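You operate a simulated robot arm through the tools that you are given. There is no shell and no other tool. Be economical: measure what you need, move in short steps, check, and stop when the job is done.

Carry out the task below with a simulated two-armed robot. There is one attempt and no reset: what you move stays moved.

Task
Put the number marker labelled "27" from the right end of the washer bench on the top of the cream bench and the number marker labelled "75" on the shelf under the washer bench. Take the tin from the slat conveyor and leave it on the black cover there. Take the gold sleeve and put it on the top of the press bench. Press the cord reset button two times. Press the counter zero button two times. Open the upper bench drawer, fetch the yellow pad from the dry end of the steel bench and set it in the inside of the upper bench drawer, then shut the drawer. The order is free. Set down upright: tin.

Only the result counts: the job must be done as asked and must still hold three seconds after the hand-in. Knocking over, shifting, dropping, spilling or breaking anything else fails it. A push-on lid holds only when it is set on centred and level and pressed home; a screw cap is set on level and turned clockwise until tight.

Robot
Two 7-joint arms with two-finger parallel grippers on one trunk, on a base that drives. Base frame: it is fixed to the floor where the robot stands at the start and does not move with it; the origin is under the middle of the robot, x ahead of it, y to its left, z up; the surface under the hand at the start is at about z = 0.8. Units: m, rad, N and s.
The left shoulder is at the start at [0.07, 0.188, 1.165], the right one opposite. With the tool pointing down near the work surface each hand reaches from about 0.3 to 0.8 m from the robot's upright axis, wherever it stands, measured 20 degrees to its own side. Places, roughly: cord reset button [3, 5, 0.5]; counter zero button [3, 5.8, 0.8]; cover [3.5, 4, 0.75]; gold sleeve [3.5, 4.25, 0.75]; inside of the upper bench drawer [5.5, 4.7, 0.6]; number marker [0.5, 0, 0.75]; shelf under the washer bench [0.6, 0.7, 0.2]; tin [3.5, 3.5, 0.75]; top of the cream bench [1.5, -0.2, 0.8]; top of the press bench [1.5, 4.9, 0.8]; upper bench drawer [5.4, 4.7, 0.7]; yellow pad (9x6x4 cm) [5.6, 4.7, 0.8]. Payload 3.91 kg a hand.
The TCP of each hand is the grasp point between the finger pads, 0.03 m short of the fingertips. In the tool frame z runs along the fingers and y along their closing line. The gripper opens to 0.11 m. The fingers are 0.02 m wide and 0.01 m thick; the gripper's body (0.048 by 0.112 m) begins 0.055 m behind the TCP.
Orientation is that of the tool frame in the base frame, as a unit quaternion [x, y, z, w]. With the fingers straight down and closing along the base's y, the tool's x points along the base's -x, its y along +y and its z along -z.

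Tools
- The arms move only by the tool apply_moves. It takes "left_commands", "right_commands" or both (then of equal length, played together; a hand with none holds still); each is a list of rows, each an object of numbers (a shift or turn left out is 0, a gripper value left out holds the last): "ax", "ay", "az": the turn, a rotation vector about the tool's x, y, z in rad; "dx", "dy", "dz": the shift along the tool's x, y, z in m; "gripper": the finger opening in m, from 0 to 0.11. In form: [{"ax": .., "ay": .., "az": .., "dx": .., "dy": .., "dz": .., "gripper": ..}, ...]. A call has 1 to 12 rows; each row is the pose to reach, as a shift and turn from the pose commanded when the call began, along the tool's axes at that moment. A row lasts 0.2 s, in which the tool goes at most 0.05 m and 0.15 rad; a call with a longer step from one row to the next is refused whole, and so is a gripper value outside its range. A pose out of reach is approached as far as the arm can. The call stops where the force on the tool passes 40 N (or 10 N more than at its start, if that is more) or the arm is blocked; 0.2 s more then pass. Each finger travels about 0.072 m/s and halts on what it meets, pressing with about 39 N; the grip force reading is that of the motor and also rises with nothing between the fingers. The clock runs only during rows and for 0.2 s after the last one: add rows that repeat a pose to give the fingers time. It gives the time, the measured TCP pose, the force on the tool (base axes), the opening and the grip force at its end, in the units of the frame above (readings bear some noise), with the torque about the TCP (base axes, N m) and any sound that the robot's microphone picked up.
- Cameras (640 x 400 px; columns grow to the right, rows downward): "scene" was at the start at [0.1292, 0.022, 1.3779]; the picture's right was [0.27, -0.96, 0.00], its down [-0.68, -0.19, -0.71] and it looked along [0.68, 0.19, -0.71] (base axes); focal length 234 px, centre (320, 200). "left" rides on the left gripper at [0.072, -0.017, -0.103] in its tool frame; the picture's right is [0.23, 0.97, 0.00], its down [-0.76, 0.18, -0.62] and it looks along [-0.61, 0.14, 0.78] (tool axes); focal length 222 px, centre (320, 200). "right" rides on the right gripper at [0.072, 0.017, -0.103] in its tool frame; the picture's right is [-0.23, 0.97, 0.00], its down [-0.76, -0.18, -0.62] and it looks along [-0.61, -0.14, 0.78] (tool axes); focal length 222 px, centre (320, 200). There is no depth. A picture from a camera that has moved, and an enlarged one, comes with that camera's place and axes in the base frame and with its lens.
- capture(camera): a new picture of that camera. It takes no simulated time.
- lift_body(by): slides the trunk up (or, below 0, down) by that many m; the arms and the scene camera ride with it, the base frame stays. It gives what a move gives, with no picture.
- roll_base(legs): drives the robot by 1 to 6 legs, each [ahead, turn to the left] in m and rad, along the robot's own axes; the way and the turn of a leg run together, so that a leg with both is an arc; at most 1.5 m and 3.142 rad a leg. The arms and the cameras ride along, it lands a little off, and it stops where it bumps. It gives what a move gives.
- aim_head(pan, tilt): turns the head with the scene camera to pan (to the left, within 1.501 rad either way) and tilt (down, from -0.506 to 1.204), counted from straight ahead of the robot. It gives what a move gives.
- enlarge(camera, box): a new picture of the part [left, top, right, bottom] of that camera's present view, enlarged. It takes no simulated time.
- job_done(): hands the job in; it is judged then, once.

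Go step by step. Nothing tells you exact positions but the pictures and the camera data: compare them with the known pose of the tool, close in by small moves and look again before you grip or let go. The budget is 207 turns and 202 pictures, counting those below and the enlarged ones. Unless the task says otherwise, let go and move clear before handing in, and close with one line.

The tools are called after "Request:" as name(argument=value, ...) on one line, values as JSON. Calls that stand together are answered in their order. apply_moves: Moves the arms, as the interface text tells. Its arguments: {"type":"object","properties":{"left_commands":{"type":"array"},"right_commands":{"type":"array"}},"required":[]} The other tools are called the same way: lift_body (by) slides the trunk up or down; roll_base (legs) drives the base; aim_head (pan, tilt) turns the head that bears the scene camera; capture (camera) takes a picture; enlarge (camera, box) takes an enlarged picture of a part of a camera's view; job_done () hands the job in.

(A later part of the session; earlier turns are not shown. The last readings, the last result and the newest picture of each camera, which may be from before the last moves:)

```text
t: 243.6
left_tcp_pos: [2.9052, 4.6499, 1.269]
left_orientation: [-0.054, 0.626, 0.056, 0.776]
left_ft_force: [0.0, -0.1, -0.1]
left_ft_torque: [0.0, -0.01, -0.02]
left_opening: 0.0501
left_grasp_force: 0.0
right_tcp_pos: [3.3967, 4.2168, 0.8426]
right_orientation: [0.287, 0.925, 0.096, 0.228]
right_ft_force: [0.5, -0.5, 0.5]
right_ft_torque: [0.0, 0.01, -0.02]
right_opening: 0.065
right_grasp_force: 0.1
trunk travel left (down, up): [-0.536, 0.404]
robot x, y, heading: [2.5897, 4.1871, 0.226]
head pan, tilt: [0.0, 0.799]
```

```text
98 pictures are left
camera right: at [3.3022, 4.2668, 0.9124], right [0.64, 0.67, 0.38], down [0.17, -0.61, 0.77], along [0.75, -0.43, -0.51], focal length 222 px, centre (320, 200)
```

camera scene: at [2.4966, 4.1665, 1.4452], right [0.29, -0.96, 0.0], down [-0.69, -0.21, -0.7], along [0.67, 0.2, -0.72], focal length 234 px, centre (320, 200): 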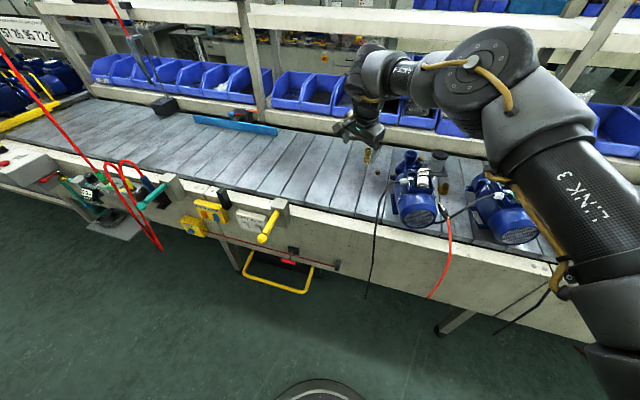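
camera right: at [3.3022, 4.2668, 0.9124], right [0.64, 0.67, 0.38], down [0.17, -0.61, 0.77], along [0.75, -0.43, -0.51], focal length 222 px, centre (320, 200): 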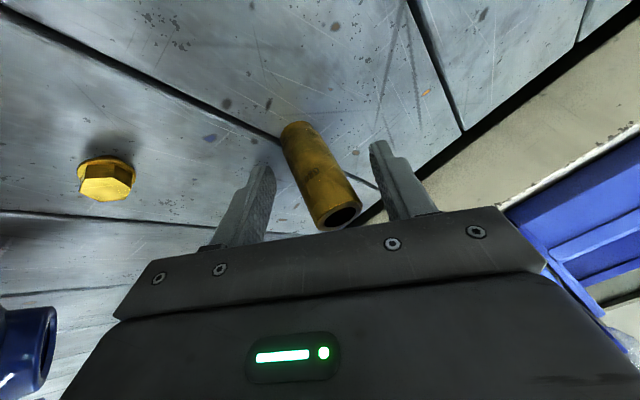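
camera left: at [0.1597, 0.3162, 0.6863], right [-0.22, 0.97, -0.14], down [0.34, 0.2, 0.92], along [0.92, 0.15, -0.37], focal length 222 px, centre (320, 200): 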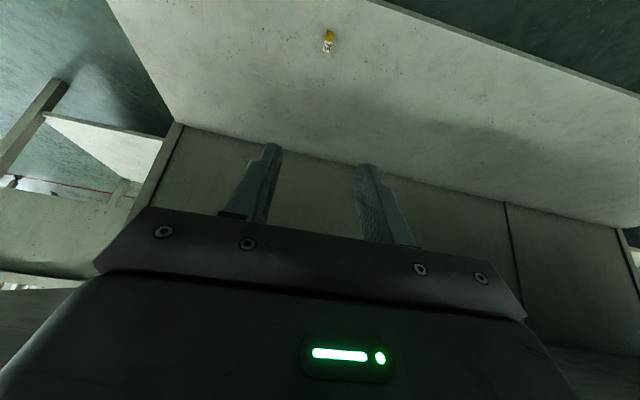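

The closing axis is rolled about 0.3 rad relative to the sleeve; I roll the hand level in place before gripping.

Request:
apply_moves(right_commands=[{"ax": 0.11}, {"ax": 0.22}, {"ax": 0.32}, {"ax": 0.32}])

Request:
capture(camera="right")

```text
t: 244.6
left_tcp_pos: [2.905, 4.6492, 1.269]
left_orientation: [-0.054, 0.625, 0.057, 0.777]
left_ft_force: [-0.8, -0.3, 0.1]
left_ft_torque: [0.0, -0.02, 0.03]
left_opening: 0.0501
left_grasp_force: 0.1
right_tcp_pos: [3.327, 4.2164, 0.8327]
right_orientation: [0.32, 0.929, -0.053, 0.18]
right_ft_force: [0.6, -0.8, 0.8]
right_ft_torque: [0.02, -0.02, 0.01]
right_opening: 0.065
right_grasp_force: 0.1
right hand out of reach, approached as far as the arm can: row 1, 2, 3, 4
trunk travel left (down, up): [-0.536, 0.404]
robot x, y, heading: [2.5876, 4.1839, 0.228]
head pan, tilt: [0.0, 0.799]
```

```text
97 pictures are left
camera right: at [3.2527, 4.2938, 0.9032], right [0.76, 0.64, 0.1], down [0.26, -0.45, 0.86], along [0.59, -0.63, -0.51], focal length 222 px, centre (320, 200)
```

right: 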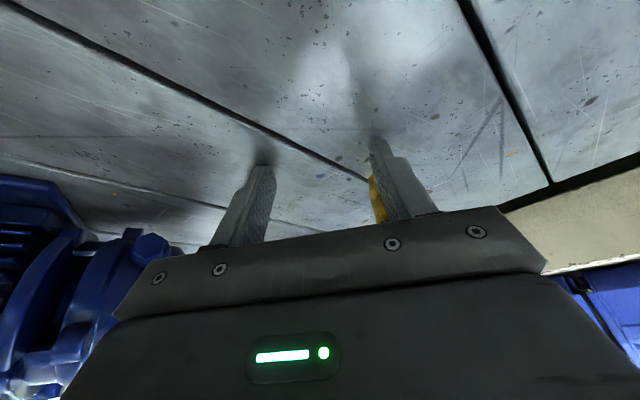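

The hand slid back 7 cm due to the reach limit. I raise up to see whether the sleeve was touched.

Request:
lift_body(by=0.12)

Request:
capture(camera="right")

Request:
capture(camera="scene")

```text
t: 246.1
left_tcp_pos: [2.9042, 4.6507, 1.3883]
left_orientation: [-0.053, 0.626, 0.055, 0.776]
left_ft_force: [1.3, 0.4, 0.2]
left_ft_torque: [-0.01, -0.05, 0.01]
left_opening: 0.0502
left_grasp_force: 0.1
right_tcp_pos: [3.3276, 4.2176, 0.9523]
right_orientation: [0.319, 0.929, -0.053, 0.18]
right_ft_force: [-0.2, -0.6, 0.3]
right_ft_torque: [-0.01, 0.02, -0.02]
right_opening: 0.0649
right_grasp_force: 0.1
trunk travel left (down, up): [-0.656, 0.284]
robot x, y, heading: [2.5872, 4.1852, 0.225]
head pan, tilt: [0.0, 0.799]
```

```text
96 pictures are left
camera right: at [3.253, 4.2942, 1.0233], right [0.76, 0.64, 0.1], down [0.26, -0.45, 0.86], along [0.59, -0.63, -0.51], focal length 222 px, centre (320, 200)
```

right: 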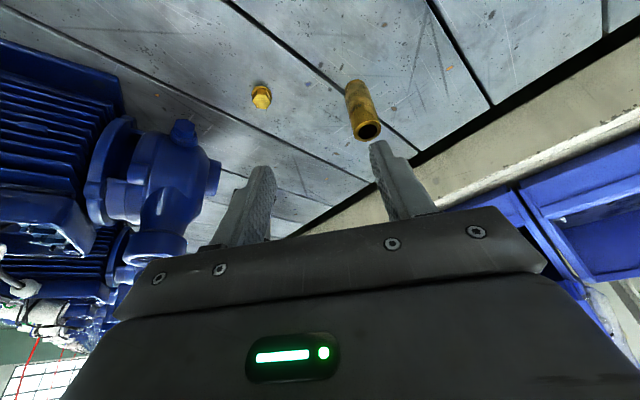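

```text
95 pictures are left
camera scene: at [2.7153, 4.2143, 1.3572], right [0.22, -0.98, 0.0], down [-0.7, -0.16, -0.7], along [0.68, 0.15, -0.72], focal length 234 px, centre (320, 200)
```

scene: 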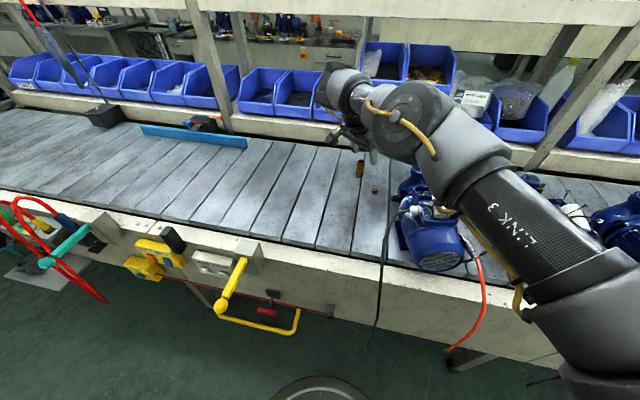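

The sleeve is unmoved and upright, and the roll is right now. I turn the base left a little and go 3 cm nearer to gain reach.

Request:
roll_base(legs=[[0.0, 0.175], [0.03, 0.0]])

Request:
capture(camera="right")

```text
t: 247.6
left_tcp_pos: [2.8426, 4.7078, 1.3903]
left_orientation: [-0.108, 0.617, 0.124, 0.77]
left_ft_force: [0.2, -0.3, 0.1]
left_ft_torque: [-0.01, 0.0, 0.02]
left_opening: 0.0503
left_grasp_force: 0.1
right_tcp_pos: [3.3356, 4.3535, 0.9571]
right_orientation: [0.238, 0.953, -0.036, 0.185]
right_ft_force: [-0.2, 0.1, 0.4]
right_ft_torque: [0.02, -0.02, 0.0]
right_opening: 0.065
right_grasp_force: 0.0
trunk travel left (down, up): [-0.656, 0.284]
robot x, y, heading: [2.6149, 4.1941, 0.401]
head pan, tilt: [0.0, 0.799]
```

```text
94 pictures are left
camera right: at [3.2487, 4.4171, 1.0264], right [0.64, 0.76, 0.1], down [0.33, -0.4, 0.86], along [0.69, -0.51, -0.51], focal length 222 px, centre (320, 200)
```

right: 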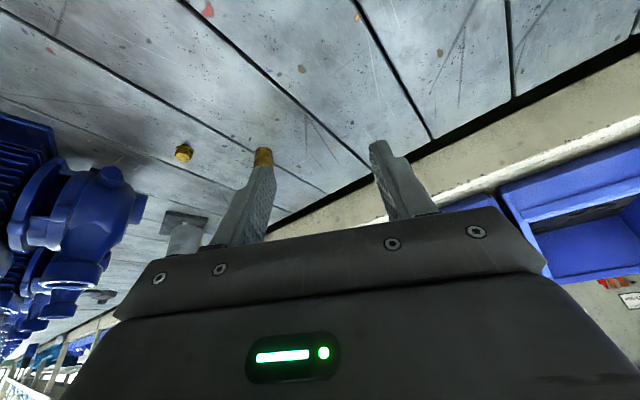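

Request:
apply_moves(right_commands=[{"dx": -0.027, "dy": -0.022, "dz": 0.0104}, {"dx": -0.0546, "dy": -0.0443, "dz": 0.0208}, {"dx": -0.082, "dy": -0.0664, "dz": 0.0312}, {"dx": -0.1093, "dy": -0.0886, "dz": 0.0417}, {"dx": -0.1093, "dy": -0.0886, "dz": 0.0417}])

Request:
capture(camera="right")

```text
t: 248.8
left_tcp_pos: [2.8469, 4.7113, 1.388]
left_orientation: [-0.107, 0.618, 0.122, 0.769]
left_ft_force: [-0.7, -0.3, 0.4]
left_ft_torque: [0.0, -0.01, -0.01]
left_opening: 0.0502
left_grasp_force: 0.1
right_tcp_pos: [3.4002, 4.2244, 0.9558]
right_orientation: [0.237, 0.953, -0.037, 0.184]
right_ft_force: [-0.1, 0.2, -0.1]
right_ft_torque: [-0.02, 0.0, -0.01]
right_opening: 0.065
right_grasp_force: 0.0
trunk travel left (down, up): [-0.656, 0.284]
robot x, y, heading: [2.614, 4.1965, 0.399]
head pan, tilt: [0.0, 0.799]
```

```text
93 pictures are left
camera right: at [3.3135, 4.2876, 1.0266], right [0.64, 0.76, 0.1], down [0.33, -0.39, 0.86], along [0.69, -0.52, -0.51], focal length 222 px, centre (320, 200)
```

right: 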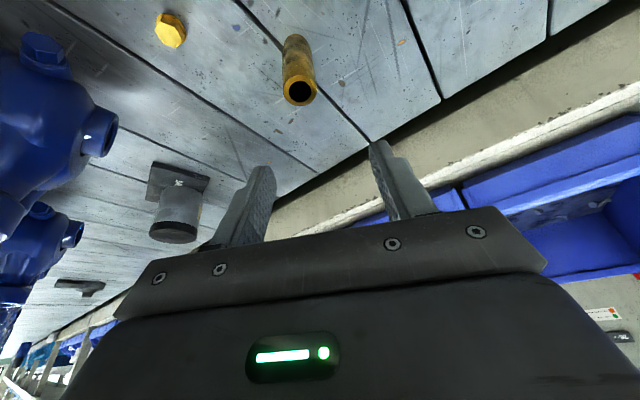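

Reach is fine now. A 6 mm correction, then I lower over the sleeve.

Request:
apply_moves(right_commands=[{"dx": 0.001, "dy": -0.006}])

Request:
lift_body(by=-0.115)

Request:
capture(camera="right")

```text
t: 249.2
left_tcp_pos: [2.8459, 4.7097, 1.3898]
left_orientation: [-0.108, 0.618, 0.124, 0.768]
left_ft_force: [-0.1, -0.7, -0.1]
left_ft_torque: [-0.01, -0.01, -0.01]
left_opening: 0.05
left_grasp_force: 0.1
right_tcp_pos: [3.3959, 4.2173, 0.9557]
right_orientation: [0.237, 0.953, -0.036, 0.184]
right_ft_force: [0.8, -1.0, -0.3]
right_ft_torque: [0.0, 0.02, 0.01]
right_opening: 0.0653
right_grasp_force: 0.0
trunk travel left (down, up): [-0.656, 0.284]
robot x, y, heading: [2.6181, 4.1971, 0.396]
head pan, tilt: [0.0, 0.799]
```

```text
t: 250.6
left_tcp_pos: [2.8464, 4.7091, 1.275]
left_orientation: [-0.107, 0.618, 0.123, 0.769]
left_ft_force: [-0.3, -1.3, 0.0]
left_ft_torque: [-0.03, 0.0, 0.02]
left_opening: 0.0503
left_grasp_force: 0.2
right_tcp_pos: [3.3965, 4.2183, 0.8403]
right_orientation: [0.237, 0.953, -0.037, 0.184]
right_ft_force: [-0.4, -0.3, -0.5]
right_ft_torque: [-0.01, 0.02, 0.0]
right_opening: 0.0647
right_grasp_force: 0.1
trunk travel left (down, up): [-0.541, 0.399]
robot x, y, heading: [2.6148, 4.1953, 0.393]
head pan, tilt: [0.0, 0.799]
```

```text
92 pictures are left
camera right: at [3.3101, 4.281, 0.9102], right [0.64, 0.76, 0.1], down [0.33, -0.39, 0.86], along [0.69, -0.52, -0.51], focal length 222 px, centre (320, 200)
```

right: 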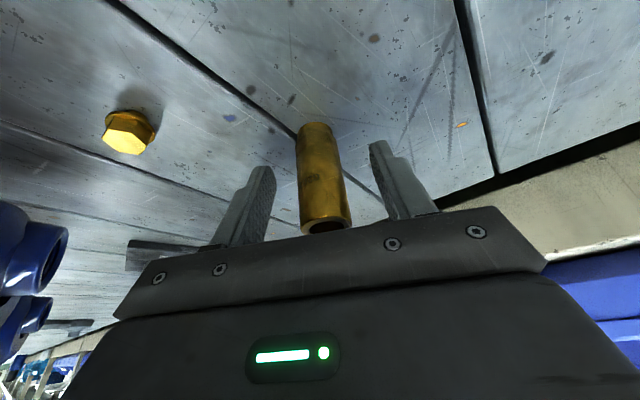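

Centred between the fingers. I close and lift.

Request:
apply_moves(right_commands=[{"gripper": 0.0}, {"gripper": 0.0}, {"gripper": 0.0}, {"gripper": 0.0}])

Request:
lift_body(by=0.25)

Request:
capture(camera="right")

```text
t: 251.6
left_tcp_pos: [2.8473, 4.711, 1.2733]
left_orientation: [-0.108, 0.618, 0.124, 0.769]
left_ft_force: [0.5, 0.3, -0.2]
left_ft_torque: [0.01, 0.01, 0.02]
left_opening: 0.0502
left_grasp_force: 0.1
right_tcp_pos: [3.3966, 4.2178, 0.8412]
right_orientation: [0.238, 0.953, -0.037, 0.183]
right_ft_force: [-0.1, 0.6, -0.4]
right_ft_torque: [0.03, -0.02, -0.01]
right_opening: 0.0257
right_grasp_force: 39.2
trunk travel left (down, up): [-0.541, 0.399]
robot x, y, heading: [2.6146, 4.1989, 0.397]
head pan, tilt: [0.0, 0.799]
```

```text
t: 254.2
left_tcp_pos: [2.8465, 4.7096, 1.5242]
left_orientation: [-0.108, 0.618, 0.123, 0.769]
left_ft_force: [1.4, 0.3, -0.7]
left_ft_torque: [0.0, 0.01, -0.01]
left_opening: 0.0499
left_grasp_force: 0.0
right_tcp_pos: [3.3968, 4.2176, 1.0898]
right_orientation: [0.238, 0.953, -0.037, 0.184]
right_ft_force: [-0.6, 0.1, -1.3]
right_ft_torque: [-0.02, 0.0, -0.01]
right_opening: 0.025
right_grasp_force: 39.2
trunk travel left (down, up): [-0.791, 0.149]
robot x, y, heading: [2.6127, 4.1968, 0.396]
head pan, tilt: [0.0, 0.799]
```

```text
91 pictures are left
camera right: at [3.3104, 4.2812, 1.1597], right [0.64, 0.76, 0.1], down [0.33, -0.39, 0.86], along [0.69, -0.52, -0.51], focal length 222 px, centre (320, 200)
```

right: 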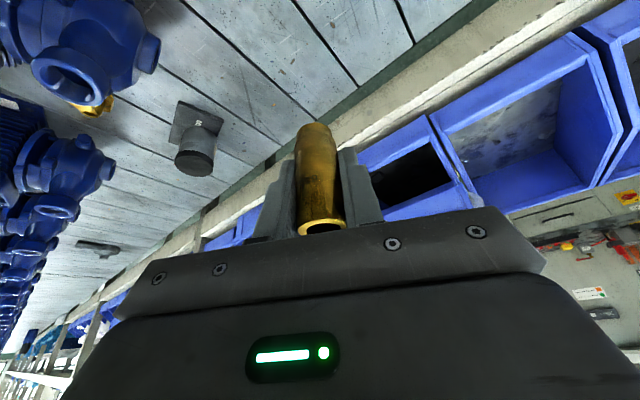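

The sleeve is held, tin still standing. I back off and turn left toward the press bench side, looking there.

Request:
roll_base(legs=[[-0.2, 0.0], [0.0, 1.2]])

Request:
aim_head(pan=0.7, tilt=0.45)

Request:
capture(camera="scene")

```text
t: 258.8
left_tcp_pos: [2.0432, 4.5297, 1.5243]
left_orientation: [-0.433, 0.454, 0.53, 0.571]
left_ft_force: [-0.6, 0.3, -0.8]
left_ft_torque: [0.02, 0.0, 0.04]
left_opening: 0.0501
left_grasp_force: 0.0
right_tcp_pos: [2.7083, 4.8507, 1.0891]
right_orientation: [-0.332, 0.924, 0.071, 0.173]
right_ft_force: [0.3, 1.1, -1.1]
right_ft_torque: [0.0, 0.01, 0.0]
right_opening: 0.0253
right_grasp_force: 39.4
trunk travel left (down, up): [-0.791, 0.149]
robot x, y, heading: [2.4264, 4.1187, 1.578]
head pan, tilt: [0.0, 0.799]
```

```text
t: 259.8
left_tcp_pos: [2.0436, 4.5304, 1.5232]
left_orientation: [-0.433, 0.454, 0.53, 0.571]
left_ft_force: [-0.1, -0.7, 0.6]
left_ft_torque: [0.01, 0.0, 0.0]
left_opening: 0.0502
left_grasp_force: 0.1
right_tcp_pos: [2.7057, 4.8503, 1.0899]
right_orientation: [-0.332, 0.924, 0.071, 0.173]
right_ft_force: [0.6, -0.1, -0.8]
right_ft_torque: [-0.02, 0.01, -0.03]
right_opening: 0.0251
right_grasp_force: 39.2
trunk travel left (down, up): [-0.791, 0.149]
robot x, y, heading: [2.4273, 4.1206, 1.577]
head pan, tilt: [0.7, 0.45]
```

```text
90 pictures are left
camera scene: at [2.3694, 4.2393, 1.5226], right [0.76, 0.65, 0.0], down [0.28, -0.33, -0.9], along [-0.58, 0.69, -0.44], focal length 234 px, centre (320, 200)
```

scene: 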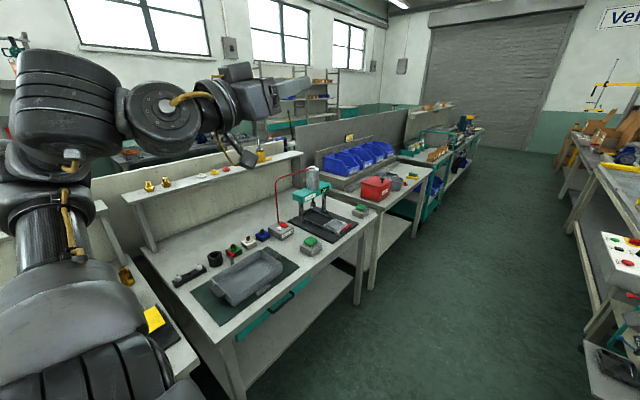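

I see the press bench (y 4.4–5.3, front at x≈1.81). I zoom to find a free spot near its front.

Request:
enlarge(camera="scene", box=[140, 180, 400, 345])

```text
2.42 times, centred on (270, 262) of scene
camera zoom: at [2.3694, 4.2393, 1.5226], right [0.76, 0.65, 0.0], down [0.28, -0.33, -0.9], along [-0.58, 0.69, -0.44], focal length 567 px, centre (441, 48)
```

zoom: 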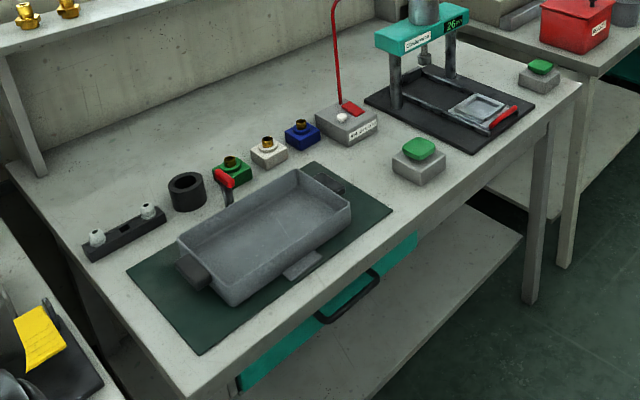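

There is a free strip about 8 cm wide between the mat and the green-button box at (1.72, 4.835). I draw the hand in and yaw it outward so the fingers close along x.

Request:
apply_moves(right_commands=[{"dx": 0.0236, "dy": -0.0308, "dz": -0.0098, "ax": 0.0506, "ay": -0.002, "az": 0.128}, {"dx": 0.0472, "dy": -0.0616, "dz": -0.0196, "ax": 0.1012, "ay": -0.004, "az": 0.256}, {"dx": 0.0708, "dy": -0.0924, "dz": -0.0294, "ax": 0.1518, "ay": -0.0066, "az": 0.384}, {"dx": 0.0944, "dy": -0.1232, "dz": -0.0392, "ax": 0.2024, "ay": -0.0088, "az": 0.512}, {"dx": 0.118, "dy": -0.154, "dz": -0.049, "ax": 0.253, "ay": -0.011, "az": 0.64}])

Request:
roll_base(legs=[[0.52, 0.0], [0.0, 1.56]])

Request:
aim_head(pan=-0.1, tilt=0.75)

Request:
capture(camera="scene")

Request:
capture(camera="right")

```text
t: 261.0
left_tcp_pos: [2.0438, 4.5276, 1.5255]
left_orientation: [-0.433, 0.454, 0.53, 0.57]
left_ft_force: [0.5, 0.0, 0.0]
left_ft_torque: [0.01, -0.02, -0.02]
left_opening: 0.0502
left_grasp_force: 0.1
right_tcp_pos: [2.7062, 4.6478, 1.0877]
right_orientation: [-0.001, 0.982, 0.009, 0.187]
right_ft_force: [0.3, -0.5, -0.5]
right_ft_torque: [0.01, 0.0, -0.01]
right_opening: 0.0249
right_grasp_force: 39.3
trunk travel left (down, up): [-0.791, 0.149]
robot x, y, heading: [2.4269, 4.1145, 1.573]
head pan, tilt: [0.7, 0.45]
```

```text
t: 267.7
left_tcp_pos: [1.9994, 4.2491, 1.5238]
left_orientation: [-0.627, 0.025, 0.777, 0.042]
left_ft_force: [0.5, 0.0, 0.2]
left_ft_torque: [0.0, 0.03, 0.01]
left_opening: 0.0499
left_grasp_force: 0.2
right_tcp_pos: [1.9037, 4.9167, 1.0875]
right_orientation: [-0.683, 0.706, 0.136, 0.129]
right_ft_force: [-0.3, -0.4, -1.0]
right_ft_torque: [-0.01, 0.02, 0.04]
right_opening: 0.0249
right_grasp_force: 39.4
trunk travel left (down, up): [-0.791, 0.149]
robot x, y, heading: [2.4245, 4.6248, 3.105]
head pan, tilt: [0.7, 0.45]
```

```text
t: 268.8
left_tcp_pos: [2.0005, 4.2498, 1.5243]
left_orientation: [-0.627, 0.026, 0.777, 0.043]
left_ft_force: [-0.1, 0.8, -0.5]
left_ft_torque: [0.02, -0.02, 0.01]
left_opening: 0.0501
left_grasp_force: 0.1
right_tcp_pos: [1.9043, 4.9166, 1.0871]
right_orientation: [-0.682, 0.707, 0.136, 0.129]
right_ft_force: [0.7, 0.5, -1.4]
right_ft_torque: [0.01, 0.01, 0.0]
right_opening: 0.0248
right_grasp_force: 38.8
trunk travel left (down, up): [-0.791, 0.149]
robot x, y, heading: [2.4218, 4.616, 3.112]
head pan, tilt: [-0.099, 0.75]
```

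```text
88 pictures are left
camera scene: at [2.2923, 4.6325, 1.4963], right [0.13, 0.99, 0.0], down [0.68, -0.09, -0.73], along [-0.73, 0.09, -0.68], focal length 234 px, centre (320, 200)
```

scene: 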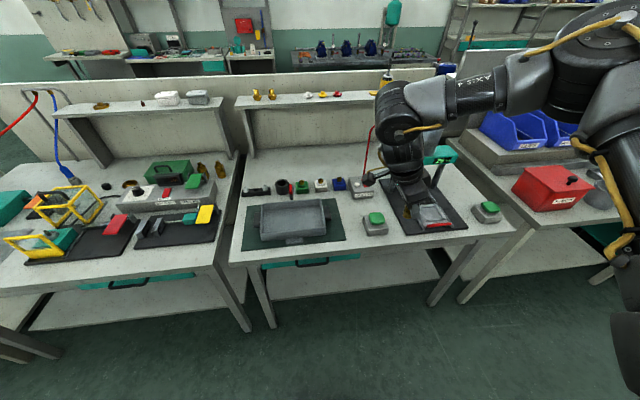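

```text
87 pictures are left
camera right: at [1.8845, 4.8115, 1.1573], right [-0.97, 0.24, 0.1], down [0.21, 0.47, 0.86], along [0.16, 0.85, -0.51], focal length 222 px, centre (320, 200)
```

right: 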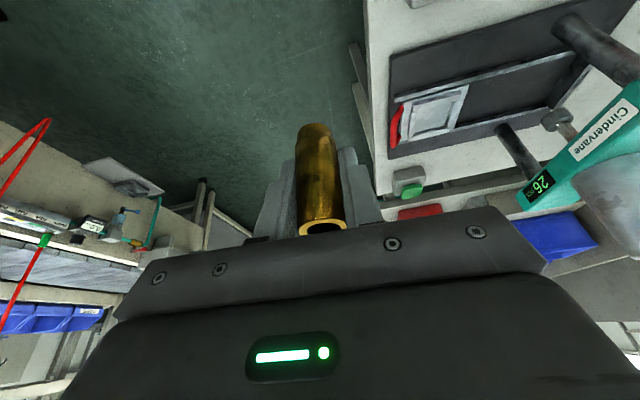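

The gap is centred near (1.735, 4.831). I drive 0.13 m closer and then position the hand.

Request:
roll_base(legs=[[0.13, 0.0]])

Request:
apply_moves(right_commands=[{"dx": 0.035, "dy": 0.01, "dz": -0.013}, {"dx": 0.07, "dy": 0.025, "dz": -0.027}, {"dx": 0.08, "dy": 0.035, "dz": -0.031}])

Request:
capture(camera="scene")

Request:
capture(camera="right")

```text
t: 270.1
left_tcp_pos: [1.8713, 4.2502, 1.5252]
left_orientation: [-0.626, 0.024, 0.779, 0.04]
left_ft_force: [-0.4, -0.1, 0.2]
left_ft_torque: [-0.04, -0.03, 0.01]
left_opening: 0.0503
left_grasp_force: 0.0
right_tcp_pos: [1.7702, 4.9159, 1.0883]
right_orientation: [-0.686, 0.703, 0.136, 0.127]
right_ft_force: [-0.5, 0.0, -1.2]
right_ft_torque: [0.01, 0.0, 0.02]
right_opening: 0.0249
right_grasp_force: 39.0
trunk travel left (down, up): [-0.791, 0.149]
robot x, y, heading: [2.2885, 4.6216, 3.112]
head pan, tilt: [-0.099, 0.75]
```

```text
t: 270.9
left_tcp_pos: [1.8686, 4.2524, 1.5241]
left_orientation: [-0.627, 0.024, 0.778, 0.04]
left_ft_force: [0.5, 0.3, 1.4]
left_ft_torque: [0.03, -0.01, 0.02]
left_opening: 0.0503
left_grasp_force: 0.1
right_tcp_pos: [1.7333, 4.833, 1.0862]
right_orientation: [-0.686, 0.704, 0.136, 0.127]
right_ft_force: [0.3, 0.1, -1.2]
right_ft_torque: [0.0, -0.03, 0.02]
right_opening: 0.0253
right_grasp_force: 39.5
trunk travel left (down, up): [-0.791, 0.149]
robot x, y, heading: [2.2945, 4.6209, 3.115]
head pan, tilt: [-0.099, 0.75]
```

```text
86 pictures are left
camera scene: at [2.1576, 4.6361, 1.4961], right [0.12, 0.99, 0.0], down [0.68, -0.08, -0.73], along [-0.73, 0.09, -0.68], focal length 234 px, centre (320, 200)
```

scene: 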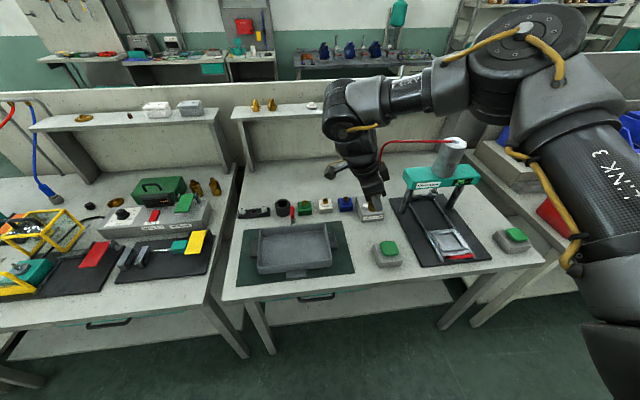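

```text
85 pictures are left
camera right: at [1.7142, 4.7281, 1.157], right [-0.97, 0.23, 0.1], down [0.2, 0.48, 0.86], along [0.15, 0.85, -0.51], focal length 222 px, centre (320, 200)
```

right: 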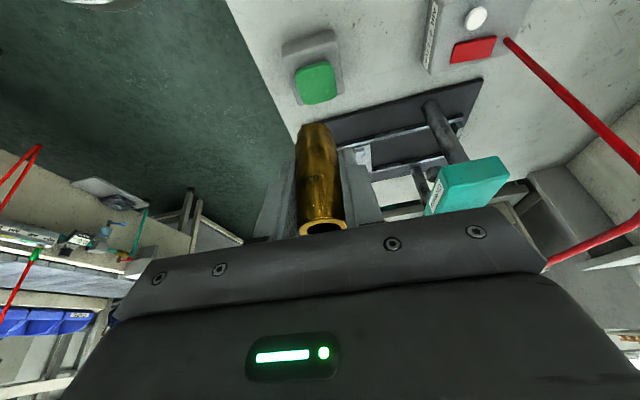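

Over the gap; a 6 mm shift away from the button box, then I lower.

Request:
apply_moves(right_commands=[{"dx": 0.006, "dz": -0.002}])

Request:
lift_body(by=-0.2)

Request:
capture(camera="right")

Request:
enlarge(camera="scene", box=[300, 150, 480, 290])

```text
t: 271.3
left_tcp_pos: [1.8696, 4.2492, 1.5238]
left_orientation: [-0.627, 0.023, 0.777, 0.04]
left_ft_force: [-1.0, 0.4, 0.6]
left_ft_torque: [-0.02, -0.01, -0.02]
left_opening: 0.05
left_grasp_force: 0.0
right_tcp_pos: [1.7326, 4.8252, 1.0866]
right_orientation: [-0.686, 0.703, 0.137, 0.128]
right_ft_force: [-0.7, 0.8, -1.8]
right_ft_torque: [0.04, 0.02, 0.01]
right_opening: 0.0252
right_grasp_force: 38.6
trunk travel left (down, up): [-0.791, 0.149]
robot x, y, heading: [2.2915, 4.6223, 3.117]
head pan, tilt: [-0.099, 0.75]
```

```text
t: 273.5
left_tcp_pos: [1.8692, 4.2506, 1.3241]
left_orientation: [-0.627, 0.024, 0.778, 0.04]
left_ft_force: [-0.8, 0.2, -0.4]
left_ft_torque: [-0.05, -0.01, 0.02]
left_opening: 0.05
left_grasp_force: 0.1
right_tcp_pos: [1.7322, 4.8259, 0.8868]
right_orientation: [-0.685, 0.704, 0.136, 0.128]
right_ft_force: [0.7, -0.2, -1.5]
right_ft_torque: [-0.01, -0.01, -0.01]
right_opening: 0.025
right_grasp_force: 39.2
trunk travel left (down, up): [-0.591, 0.349]
robot x, y, heading: [2.2929, 4.6239, 3.118]
head pan, tilt: [-0.099, 0.75]
```

```text
84 pictures are left
camera right: at [1.7147, 4.7208, 0.9567], right [-0.97, 0.23, 0.1], down [0.2, 0.48, 0.86], along [0.15, 0.85, -0.51], focal length 222 px, centre (320, 200)
```

right: 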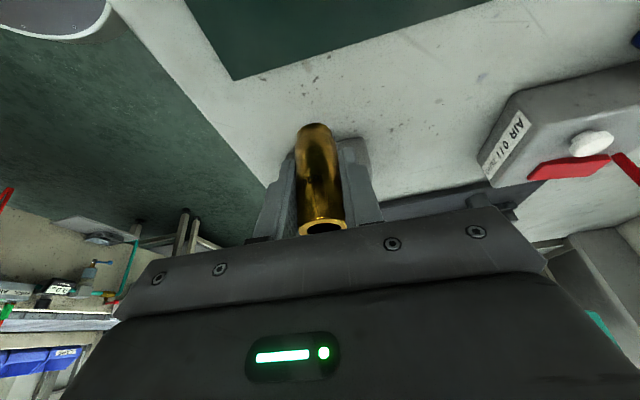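

```text
2.86 times, centred on (390, 220) of scene
camera zoom: at [2.1589, 4.6352, 1.2963], right [0.12, 0.99, 0.0], down [0.68, -0.08, -0.73], along [-0.73, 0.09, -0.68], focal length 668 px, centre (120, 143)
```

zoom: 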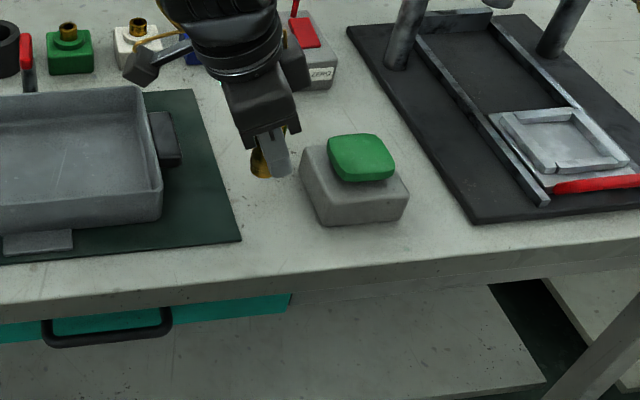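

Request:
lift_body(by=-0.025)

Request:
lift_body(by=-0.006)

Request:
lift_body(by=-0.005)

```text
t: 274.2
left_tcp_pos: [1.869, 4.2518, 1.2995]
left_orientation: [-0.627, 0.023, 0.778, 0.039]
left_ft_force: [1.4, 0.5, -0.6]
left_ft_torque: [0.0, -0.03, 0.01]
left_opening: 0.0499
left_grasp_force: 0.0
right_tcp_pos: [1.7329, 4.8256, 0.8613]
right_orientation: [-0.686, 0.703, 0.137, 0.127]
right_ft_force: [0.1, 0.8, -1.3]
right_ft_torque: [-0.06, -0.03, 0.01]
right_opening: 0.0251
right_grasp_force: 39.4
trunk travel left (down, up): [-0.566, 0.374]
robot x, y, heading: [2.2884, 4.6241, 3.113]
head pan, tilt: [-0.099, 0.75]
```

```text
t: 274.8
left_tcp_pos: [1.8694, 4.251, 1.2932]
left_orientation: [-0.627, 0.024, 0.777, 0.041]
left_ft_force: [0.1, -0.5, 0.1]
left_ft_torque: [0.01, -0.02, 0.01]
left_opening: 0.05
left_grasp_force: 0.0
right_tcp_pos: [1.7335, 4.8246, 0.8551]
right_orientation: [-0.685, 0.704, 0.136, 0.128]
right_ft_force: [0.4, -0.3, -1.0]
right_ft_torque: [0.01, -0.05, 0.0]
right_opening: 0.0252
right_grasp_force: 38.6
trunk travel left (down, up): [-0.56, 0.38]
robot x, y, heading: [2.2896, 4.6276, 3.115]
head pan, tilt: [-0.099, 0.75]
```

```text
t: 275.3
left_tcp_pos: [1.869, 4.251, 1.2893]
left_orientation: [-0.627, 0.023, 0.778, 0.04]
left_ft_force: [0.1, 0.4, 0.5]
left_ft_torque: [0.02, -0.01, 0.01]
left_opening: 0.0502
left_grasp_force: 0.1
right_tcp_pos: [1.7322, 4.8268, 0.8507]
right_orientation: [-0.685, 0.704, 0.137, 0.127]
right_ft_force: [0.0, -0.5, -1.7]
right_ft_torque: [0.01, 0.05, -0.01]
right_opening: 0.0248
right_grasp_force: 39.2
trunk travel left (down, up): [-0.555, 0.385]
robot x, y, heading: [2.2895, 4.623, 3.113]
head pan, tilt: [-0.099, 0.75]
```

Request:
lift_body(by=-0.004)

Request:
lift_body(by=-0.004)

Request:
capture(camera="right")

```text
t: 275.8
left_tcp_pos: [1.8707, 4.2512, 1.2841]
left_orientation: [-0.627, 0.024, 0.777, 0.04]
left_ft_force: [0.5, -0.3, 0.0]
left_ft_torque: [0.01, -0.02, 0.01]
left_opening: 0.0502
left_grasp_force: 0.1
right_tcp_pos: [1.7335, 4.8265, 0.8467]
right_orientation: [-0.686, 0.704, 0.136, 0.128]
right_ft_force: [0.1, 0.4, -1.4]
right_ft_torque: [-0.02, 0.02, 0.01]
right_opening: 0.0249
right_grasp_force: 38.6
trunk travel left (down, up): [-0.551, 0.389]
robot x, y, heading: [2.29, 4.6206, 3.114]
head pan, tilt: [-0.099, 0.75]
```

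```text
t: 276.4
left_tcp_pos: [1.8695, 4.2504, 1.2807]
left_orientation: [-0.627, 0.023, 0.777, 0.04]
left_ft_force: [0.1, 0.4, 0.4]
left_ft_torque: [-0.04, 0.01, -0.01]
left_opening: 0.0499
left_grasp_force: 0.1
right_tcp_pos: [1.7325, 4.8259, 0.8422]
right_orientation: [-0.686, 0.703, 0.136, 0.128]
right_ft_force: [-1.4, -0.6, -1.1]
right_ft_torque: [0.03, 0.0, -0.02]
right_opening: 0.0249
right_grasp_force: 39.3
trunk travel left (down, up): [-0.547, 0.393]
robot x, y, heading: [2.2899, 4.6253, 3.119]
head pan, tilt: [-0.099, 0.75]
```

```text
82 pictures are left
camera right: at [1.7147, 4.7208, 0.9126], right [-0.97, 0.23, 0.1], down [0.2, 0.48, 0.86], along [0.15, 0.85, -0.51], focal length 222 px, centre (320, 200)
```

right: 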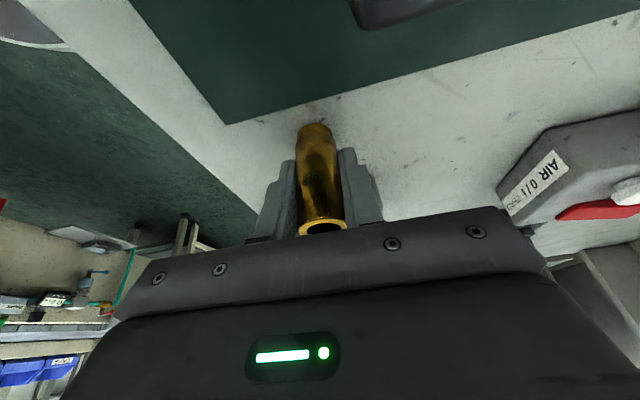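

Request:
lift_body(by=-0.004)

Request:
lift_body(by=-0.004)

Request:
lift_body(by=-0.003)

```text
t: 276.9
left_tcp_pos: [1.8704, 4.2507, 1.2765]
left_orientation: [-0.626, 0.023, 0.778, 0.04]
left_ft_force: [-0.4, -1.2, -0.5]
left_ft_torque: [-0.02, 0.0, 0.01]
left_opening: 0.05
left_grasp_force: 0.1
right_tcp_pos: [1.7337, 4.8257, 0.8408]
right_orientation: [-0.685, 0.704, 0.138, 0.127]
right_ft_force: [-1.8, 0.1, 12.7]
right_ft_torque: [0.04, -0.07, 0.03]
right_opening: 0.0251
right_grasp_force: 39.2
trunk travel left (down, up): [-0.543, 0.397]
robot x, y, heading: [2.2922, 4.6236, 3.118]
head pan, tilt: [-0.099, 0.75]
```

```text
t: 277.4
left_tcp_pos: [1.8717, 4.2507, 1.2725]
left_orientation: [-0.626, 0.024, 0.779, 0.041]
left_ft_force: [0.9, -0.6, -0.5]
left_ft_torque: [0.0, 0.03, -0.01]
left_opening: 0.05
left_grasp_force: 0.1
right_tcp_pos: [1.7347, 4.8245, 0.8382]
right_orientation: [-0.685, 0.704, 0.139, 0.127]
right_ft_force: [-6.4, 0.1, 32.9]
right_ft_torque: [0.03, -0.18, -0.03]
right_opening: 0.0248
right_grasp_force: 39.1
trunk travel left (down, up): [-0.539, 0.401]
robot x, y, heading: [2.291, 4.6238, 3.116]
head pan, tilt: [-0.099, 0.75]
```

```text
t: 277.9
left_tcp_pos: [1.8719, 4.2486, 1.27]
left_orientation: [-0.625, 0.022, 0.779, 0.039]
left_ft_force: [-0.4, 0.0, -0.2]
left_ft_torque: [0.0, -0.04, 0.0]
left_opening: 0.0498
left_grasp_force: 0.0
right_tcp_pos: [1.7341, 4.8244, 0.8338]
right_orientation: [-0.685, 0.704, 0.138, 0.126]
right_ft_force: [-6.3, -0.8, 31.5]
right_ft_torque: [-0.14, -0.16, -0.03]
right_opening: 0.0249
right_grasp_force: 38.8
trunk travel left (down, up): [-0.536, 0.404]
robot x, y, heading: [2.2904, 4.6265, 3.119]
head pan, tilt: [-0.099, 0.75]
```

The sleeve is down. I ease off, open and rise.

Request:
lift_body(by=0.003)

Request:
apply_moves(right_commands=[{"gripper": 0.035}, {"gripper": 0.055}, {"gripper": 0.06}, {"gripper": 0.06}])

Request:
lift_body(by=0.2)

Request:
capture(camera="right")

Request:
capture(camera="scene")

```text
t: 278.5
left_tcp_pos: [1.8708, 4.2495, 1.2728]
left_orientation: [-0.627, 0.023, 0.778, 0.04]
left_ft_force: [-0.4, 0.0, 0.3]
left_ft_torque: [0.02, 0.01, 0.02]
left_opening: 0.0501
left_grasp_force: 0.1
right_tcp_pos: [1.7341, 4.8241, 0.8335]
right_orientation: [-0.686, 0.704, 0.135, 0.128]
right_ft_force: [-1.8, -1.7, 10.3]
right_ft_torque: [-0.07, -0.11, -0.02]
right_opening: 0.0251
right_grasp_force: 38.6
trunk travel left (down, up): [-0.539, 0.401]
robot x, y, heading: [2.2897, 4.6259, 3.113]
head pan, tilt: [-0.099, 0.75]
```

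```text
t: 279.5
left_tcp_pos: [1.869, 4.2498, 1.2723]
left_orientation: [-0.627, 0.023, 0.777, 0.04]
left_ft_force: [0.2, -0.6, -0.3]
left_ft_torque: [0.01, 0.01, 0.04]
left_opening: 0.05
left_grasp_force: 0.1
right_tcp_pos: [1.7323, 4.8252, 0.8335]
right_orientation: [-0.686, 0.703, 0.135, 0.128]
right_ft_force: [-0.5, 0.5, -0.2]
right_ft_torque: [0.01, -0.05, -0.02]
right_opening: 0.0597
right_grasp_force: 0.2
trunk travel left (down, up): [-0.539, 0.401]
robot x, y, heading: [2.2904, 4.6251, 3.118]
head pan, tilt: [-0.099, 0.75]
```

```text
t: 281.6
left_tcp_pos: [1.8693, 4.2498, 1.4716]
left_orientation: [-0.627, 0.024, 0.777, 0.041]
left_ft_force: [-0.3, -1.0, 0.4]
left_ft_torque: [-0.02, 0.05, 0.01]
left_opening: 0.0501
left_grasp_force: 0.0
right_tcp_pos: [1.7334, 4.8257, 1.0349]
right_orientation: [-0.685, 0.703, 0.137, 0.129]
right_ft_force: [-0.1, -0.2, 0.6]
right_ft_torque: [0.0, 0.01, 0.0]
right_opening: 0.0601
right_grasp_force: 0.0
trunk travel left (down, up): [-0.739, 0.201]
robot x, y, heading: [2.2923, 4.6216, 3.12]
head pan, tilt: [-0.099, 0.75]
```

```text
81 pictures are left
camera right: at [1.7146, 4.7207, 1.1045], right [-0.97, 0.23, 0.1], down [0.2, 0.47, 0.86], along [0.15, 0.85, -0.51], focal length 222 px, centre (320, 200)
```

right: 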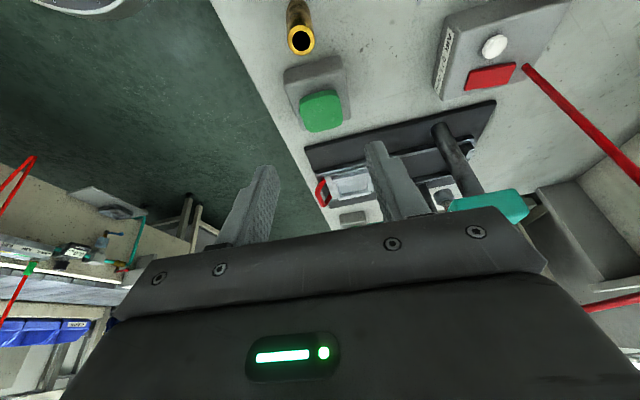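

```text
80 pictures are left
camera scene: at [2.1587, 4.6351, 1.4442], right [0.12, 0.99, 0.0], down [0.68, -0.08, -0.73], along [-0.73, 0.09, -0.68], focal length 234 px, centre (320, 200)
```

scene: 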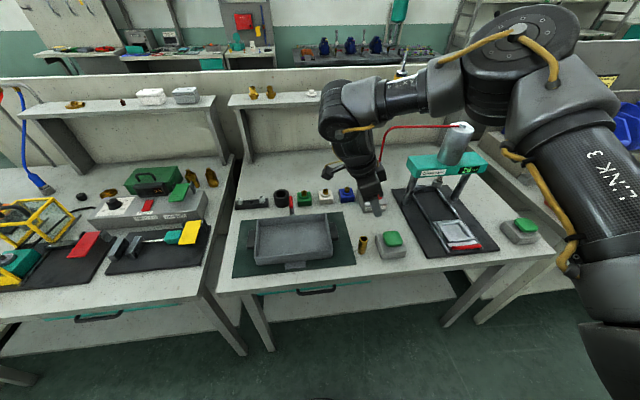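

The sleeve stands on the press bench. Next the buttons on the conveyor panel: I back off and drive to face the panel at y≈5.2.

Request:
roll_base(legs=[[-0.12, 0.0], [0.0, -1.54], [0.55, 0.0], [0.0, -1.57]])

Request:
aim_head(pan=-0.1, tilt=0.8)

Request:
capture(camera="scene")

```text
t: 293.2
left_tcp_pos: [2.8401, 5.5365, 1.4717]
left_orientation: [0.021, 0.629, -0.037, 0.777]
left_ft_force: [0.6, 0.0, -0.3]
left_ft_torque: [0.01, 0.03, 0.03]
left_opening: 0.0501
left_grasp_force: 0.1
right_tcp_pos: [2.981, 4.9628, 1.0344]
right_orientation: [0.701, 0.688, -0.128, 0.137]
right_ft_force: [-0.5, 0.3, -0.3]
right_ft_torque: [0.0, -0.01, 0.05]
right_opening: 0.06
right_grasp_force: 0.0
trunk travel left (down, up): [-0.739, 0.201]
robot x, y, heading: [2.4212, 5.1576, -0.021]
head pan, tilt: [-0.099, 0.75]
```

```text
t: 293.9
left_tcp_pos: [2.84, 5.5362, 1.4721]
left_orientation: [0.02, 0.628, -0.036, 0.777]
left_ft_force: [1.0, -0.9, -0.3]
left_ft_torque: [0.03, 0.0, 0.0]
left_opening: 0.0501
left_grasp_force: 0.0
right_tcp_pos: [2.9801, 4.9621, 1.0348]
right_orientation: [0.701, 0.689, -0.127, 0.137]
right_ft_force: [-0.8, 0.3, -0.2]
right_ft_torque: [-0.02, 0.03, -0.02]
right_opening: 0.06
right_grasp_force: 0.1
trunk travel left (down, up): [-0.739, 0.201]
robot x, y, heading: [2.4224, 5.1583, -0.012]
head pan, tilt: [-0.099, 0.799]
```

```text
79 pictures are left
camera scene: at [2.5525, 5.1489, 1.4402], right [-0.11, -0.99, 0.0], down [-0.71, 0.08, -0.7], along [0.69, -0.08, -0.72], focal length 234 px, centre (320, 200)
```

scene: 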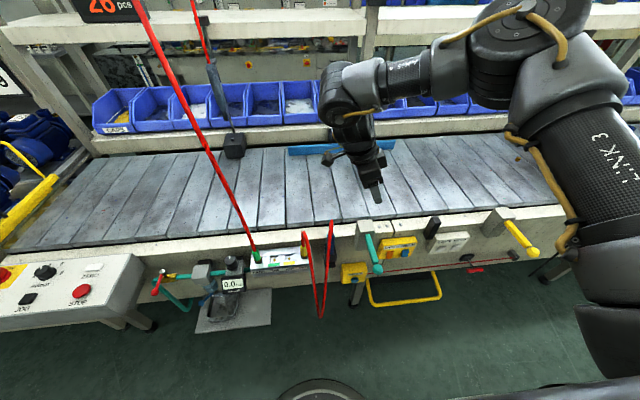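

Request:
enlarge(camera="scene", box=[320, 210, 480, 310])

Request:
enlarge(camera="scene", box=[0, 230, 340, 340])

```text
4.00 times, centred on (400, 260) of scene
camera zoom: at [2.5525, 5.1489, 1.4402], right [-0.11, -0.99, 0.0], down [-0.71, 0.08, -0.7], along [0.69, -0.08, -0.72], focal length 936 px, centre (0, -40)
```

zoom: 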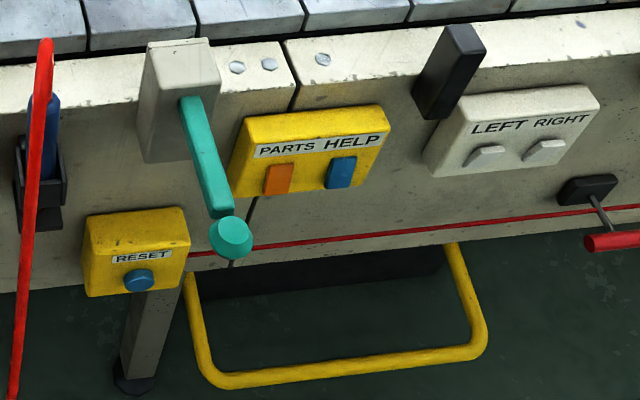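

```text
1.88 times, centred on (170, 285) of scene
camera zoom: at [2.5525, 5.1489, 1.4402], right [-0.11, -0.99, 0.0], down [-0.71, 0.08, -0.7], along [0.69, -0.08, -0.72], focal length 440 px, centre (602, 40)
```

zoom: 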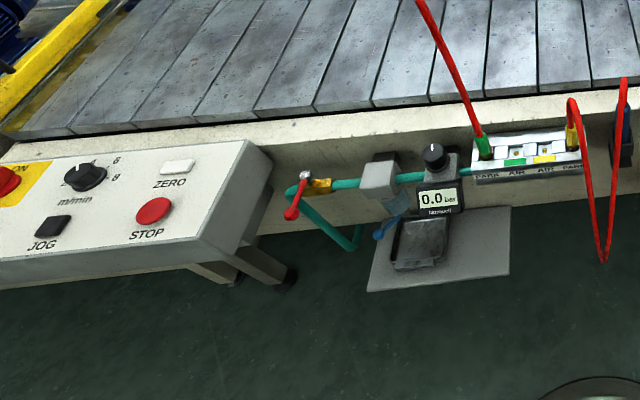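

RESET (blue, at the pull-cord end) is at about (2.968, 4.955, 0.52); the white ZERO button is on the tilted panel further left. I back off a little, then turn the closed right hand to point forward horizontally.

Request:
roll_base(legs=[[-0.13, 0.0]])

Request:
apply_moves(right_commands=[{"ay": 0.13, "gripper": 0.0}, {"ay": 0.26}, {"ay": 0.38}])

Request:
apply_moves(right_commands=[{"ax": -0.14}, {"ax": -0.28}, {"ax": -0.42}, {"ax": -0.56}, {"ax": -0.7}, {"ax": -0.84}, {"ax": -0.98}, {"ax": -1.12}, {"ax": -1.26}, {"ax": -1.4}, {"ax": -1.54}])

Request:
capture(camera="scene")

```text
t: 295.2
left_tcp_pos: [2.7117, 5.538, 1.4719]
left_orientation: [0.021, 0.627, -0.037, 0.778]
left_ft_force: [0.3, -0.1, -0.1]
left_ft_torque: [-0.02, 0.02, 0.0]
left_opening: 0.0497
left_grasp_force: 0.1
right_tcp_pos: [2.8516, 4.965, 1.0336]
right_orientation: [0.7, 0.689, -0.127, 0.137]
right_ft_force: [-0.5, -0.6, 0.8]
right_ft_torque: [0.01, 0.0, -0.01]
right_opening: 0.0598
right_grasp_force: 0.1
trunk travel left (down, up): [-0.739, 0.201]
robot x, y, heading: [2.2927, 5.1608, -0.016]
head pan, tilt: [-0.099, 0.799]
```

```text
t: 296.0
left_tcp_pos: [2.707, 5.5356, 1.4724]
left_orientation: [0.02, 0.627, -0.035, 0.778]
left_ft_force: [-0.5, -0.7, 0.0]
left_ft_torque: [-0.02, -0.01, -0.02]
left_opening: 0.0502
left_grasp_force: 0.0
right_tcp_pos: [2.8483, 4.9651, 1.0347]
right_orientation: [0.711, 0.703, 0.008, 0.004]
right_ft_force: [0.3, -0.3, 0.1]
right_ft_torque: [0.02, -0.02, 0.02]
right_opening: 0.0
right_grasp_force: 37.3
trunk travel left (down, up): [-0.739, 0.201]
robot x, y, heading: [2.293, 5.1617, -0.013]
head pan, tilt: [-0.099, 0.799]
```

```text
t: 298.4
left_tcp_pos: [2.7087, 5.541, 1.4706]
left_orientation: [0.019, 0.627, -0.037, 0.778]
left_ft_force: [0.3, -0.7, 1.1]
left_ft_torque: [-0.01, 0.02, -0.04]
left_opening: 0.0501
left_grasp_force: 0.1
right_tcp_pos: [2.8719, 4.9814, 1.0153]
right_orientation: [0.563, 0.592, 0.43, 0.383]
right_ft_force: [0.7, 0.4, 0.8]
right_ft_torque: [0.0, 0.0, -0.04]
right_opening: 0.0001
right_grasp_force: 37.4
right hand out of reach, approached as far as the arm can: row 9, 10, 11
trunk travel left (down, up): [-0.739, 0.201]
robot x, y, heading: [2.2865, 5.1605, -0.018]
head pan, tilt: [-0.099, 0.799]
```

```text
76 pictures are left
camera scene: at [2.421, 5.1537, 1.4403], right [-0.11, -0.99, 0.0], down [-0.71, 0.08, -0.7], along [0.69, -0.08, -0.72], focal length 234 px, centre (320, 200)
```

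scene: 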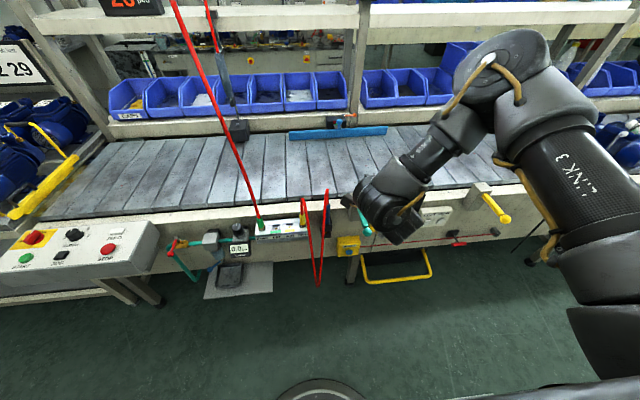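

The hand now points forward, slightly down. I draw it back 6 cm and lower the trunk to button height.

Request:
apply_moves(right_commands=[{"dx": -0.008, "dy": -0.01, "dz": -0.029}, {"dx": -0.0157, "dy": -0.0202, "dz": -0.0579}])

Request:
lift_body(by=-0.4)

Request:
capture(camera="scene")

Request:
capture(camera="right")

```text
t: 299.0
left_tcp_pos: [2.7069, 5.5283, 1.4766]
left_orientation: [0.024, 0.627, -0.034, 0.778]
left_ft_force: [-1.2, -1.2, 0.4]
left_ft_torque: [-0.05, 0.05, 0.11]
left_opening: 0.0504
left_grasp_force: 0.1
right_tcp_pos: [2.811, 4.9495, 1.0135]
right_orientation: [0.577, 0.578, 0.44, 0.373]
right_ft_force: [-0.4, -0.4, 0.0]
right_ft_torque: [-0.06, -0.03, 0.01]
right_opening: 0.0
right_grasp_force: 37.6
right hand out of reach, approached as far as the arm can: row 1
trunk travel left (down, up): [-0.739, 0.201]
robot x, y, heading: [2.2907, 5.162, -0.013]
head pan, tilt: [-0.099, 0.799]
```

```text
t: 302.8
left_tcp_pos: [2.7085, 5.5399, 1.072]
left_orientation: [0.02, 0.627, -0.036, 0.778]
left_ft_force: [0.2, -0.7, 0.2]
left_ft_torque: [0.03, 0.03, 0.0]
left_opening: 0.05
left_grasp_force: 0.1
right_tcp_pos: [2.8143, 4.9571, 0.6147]
right_orientation: [0.564, 0.591, 0.431, 0.382]
right_ft_force: [0.0, -0.1, 0.1]
right_ft_torque: [-0.02, 0.01, -0.02]
right_opening: 0.0
right_grasp_force: 37.2
trunk travel left (down, up): [-0.339, 0.601]
robot x, y, heading: [2.2914, 5.1621, -0.012]
head pan, tilt: [-0.099, 0.799]
```

```text
75 pictures are left
camera scene: at [2.4214, 5.1508, 1.0403], right [-0.11, -0.99, 0.0], down [-0.71, 0.08, -0.7], along [0.69, -0.08, -0.72], focal length 234 px, centre (320, 200)
```

scene: 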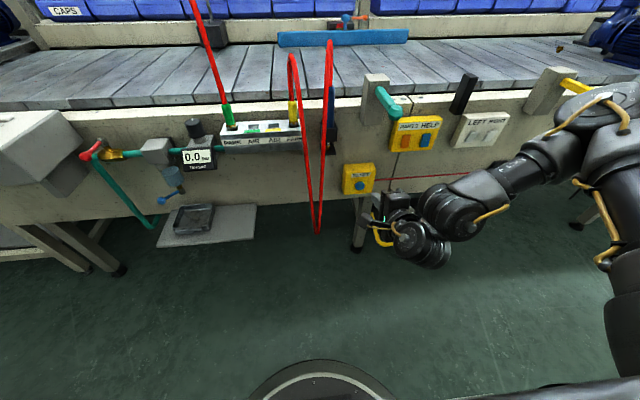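

```text
74 pictures are left
camera right: at [2.7164, 5.0211, 0.6686], right [0.35, -0.23, 0.91], down [-0.59, -0.81, 0.02], along [0.73, -0.54, -0.42], focal length 222 px, centre (320, 200)
```

right: 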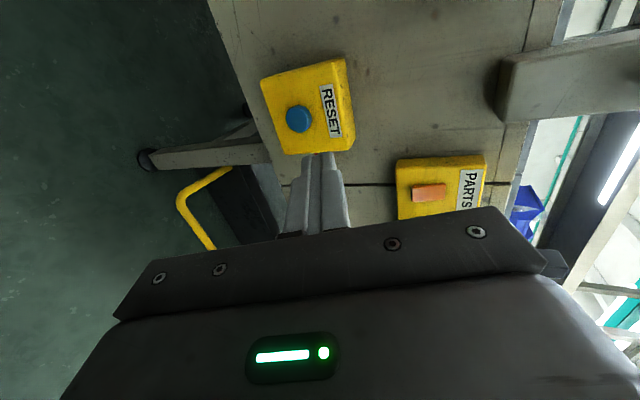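

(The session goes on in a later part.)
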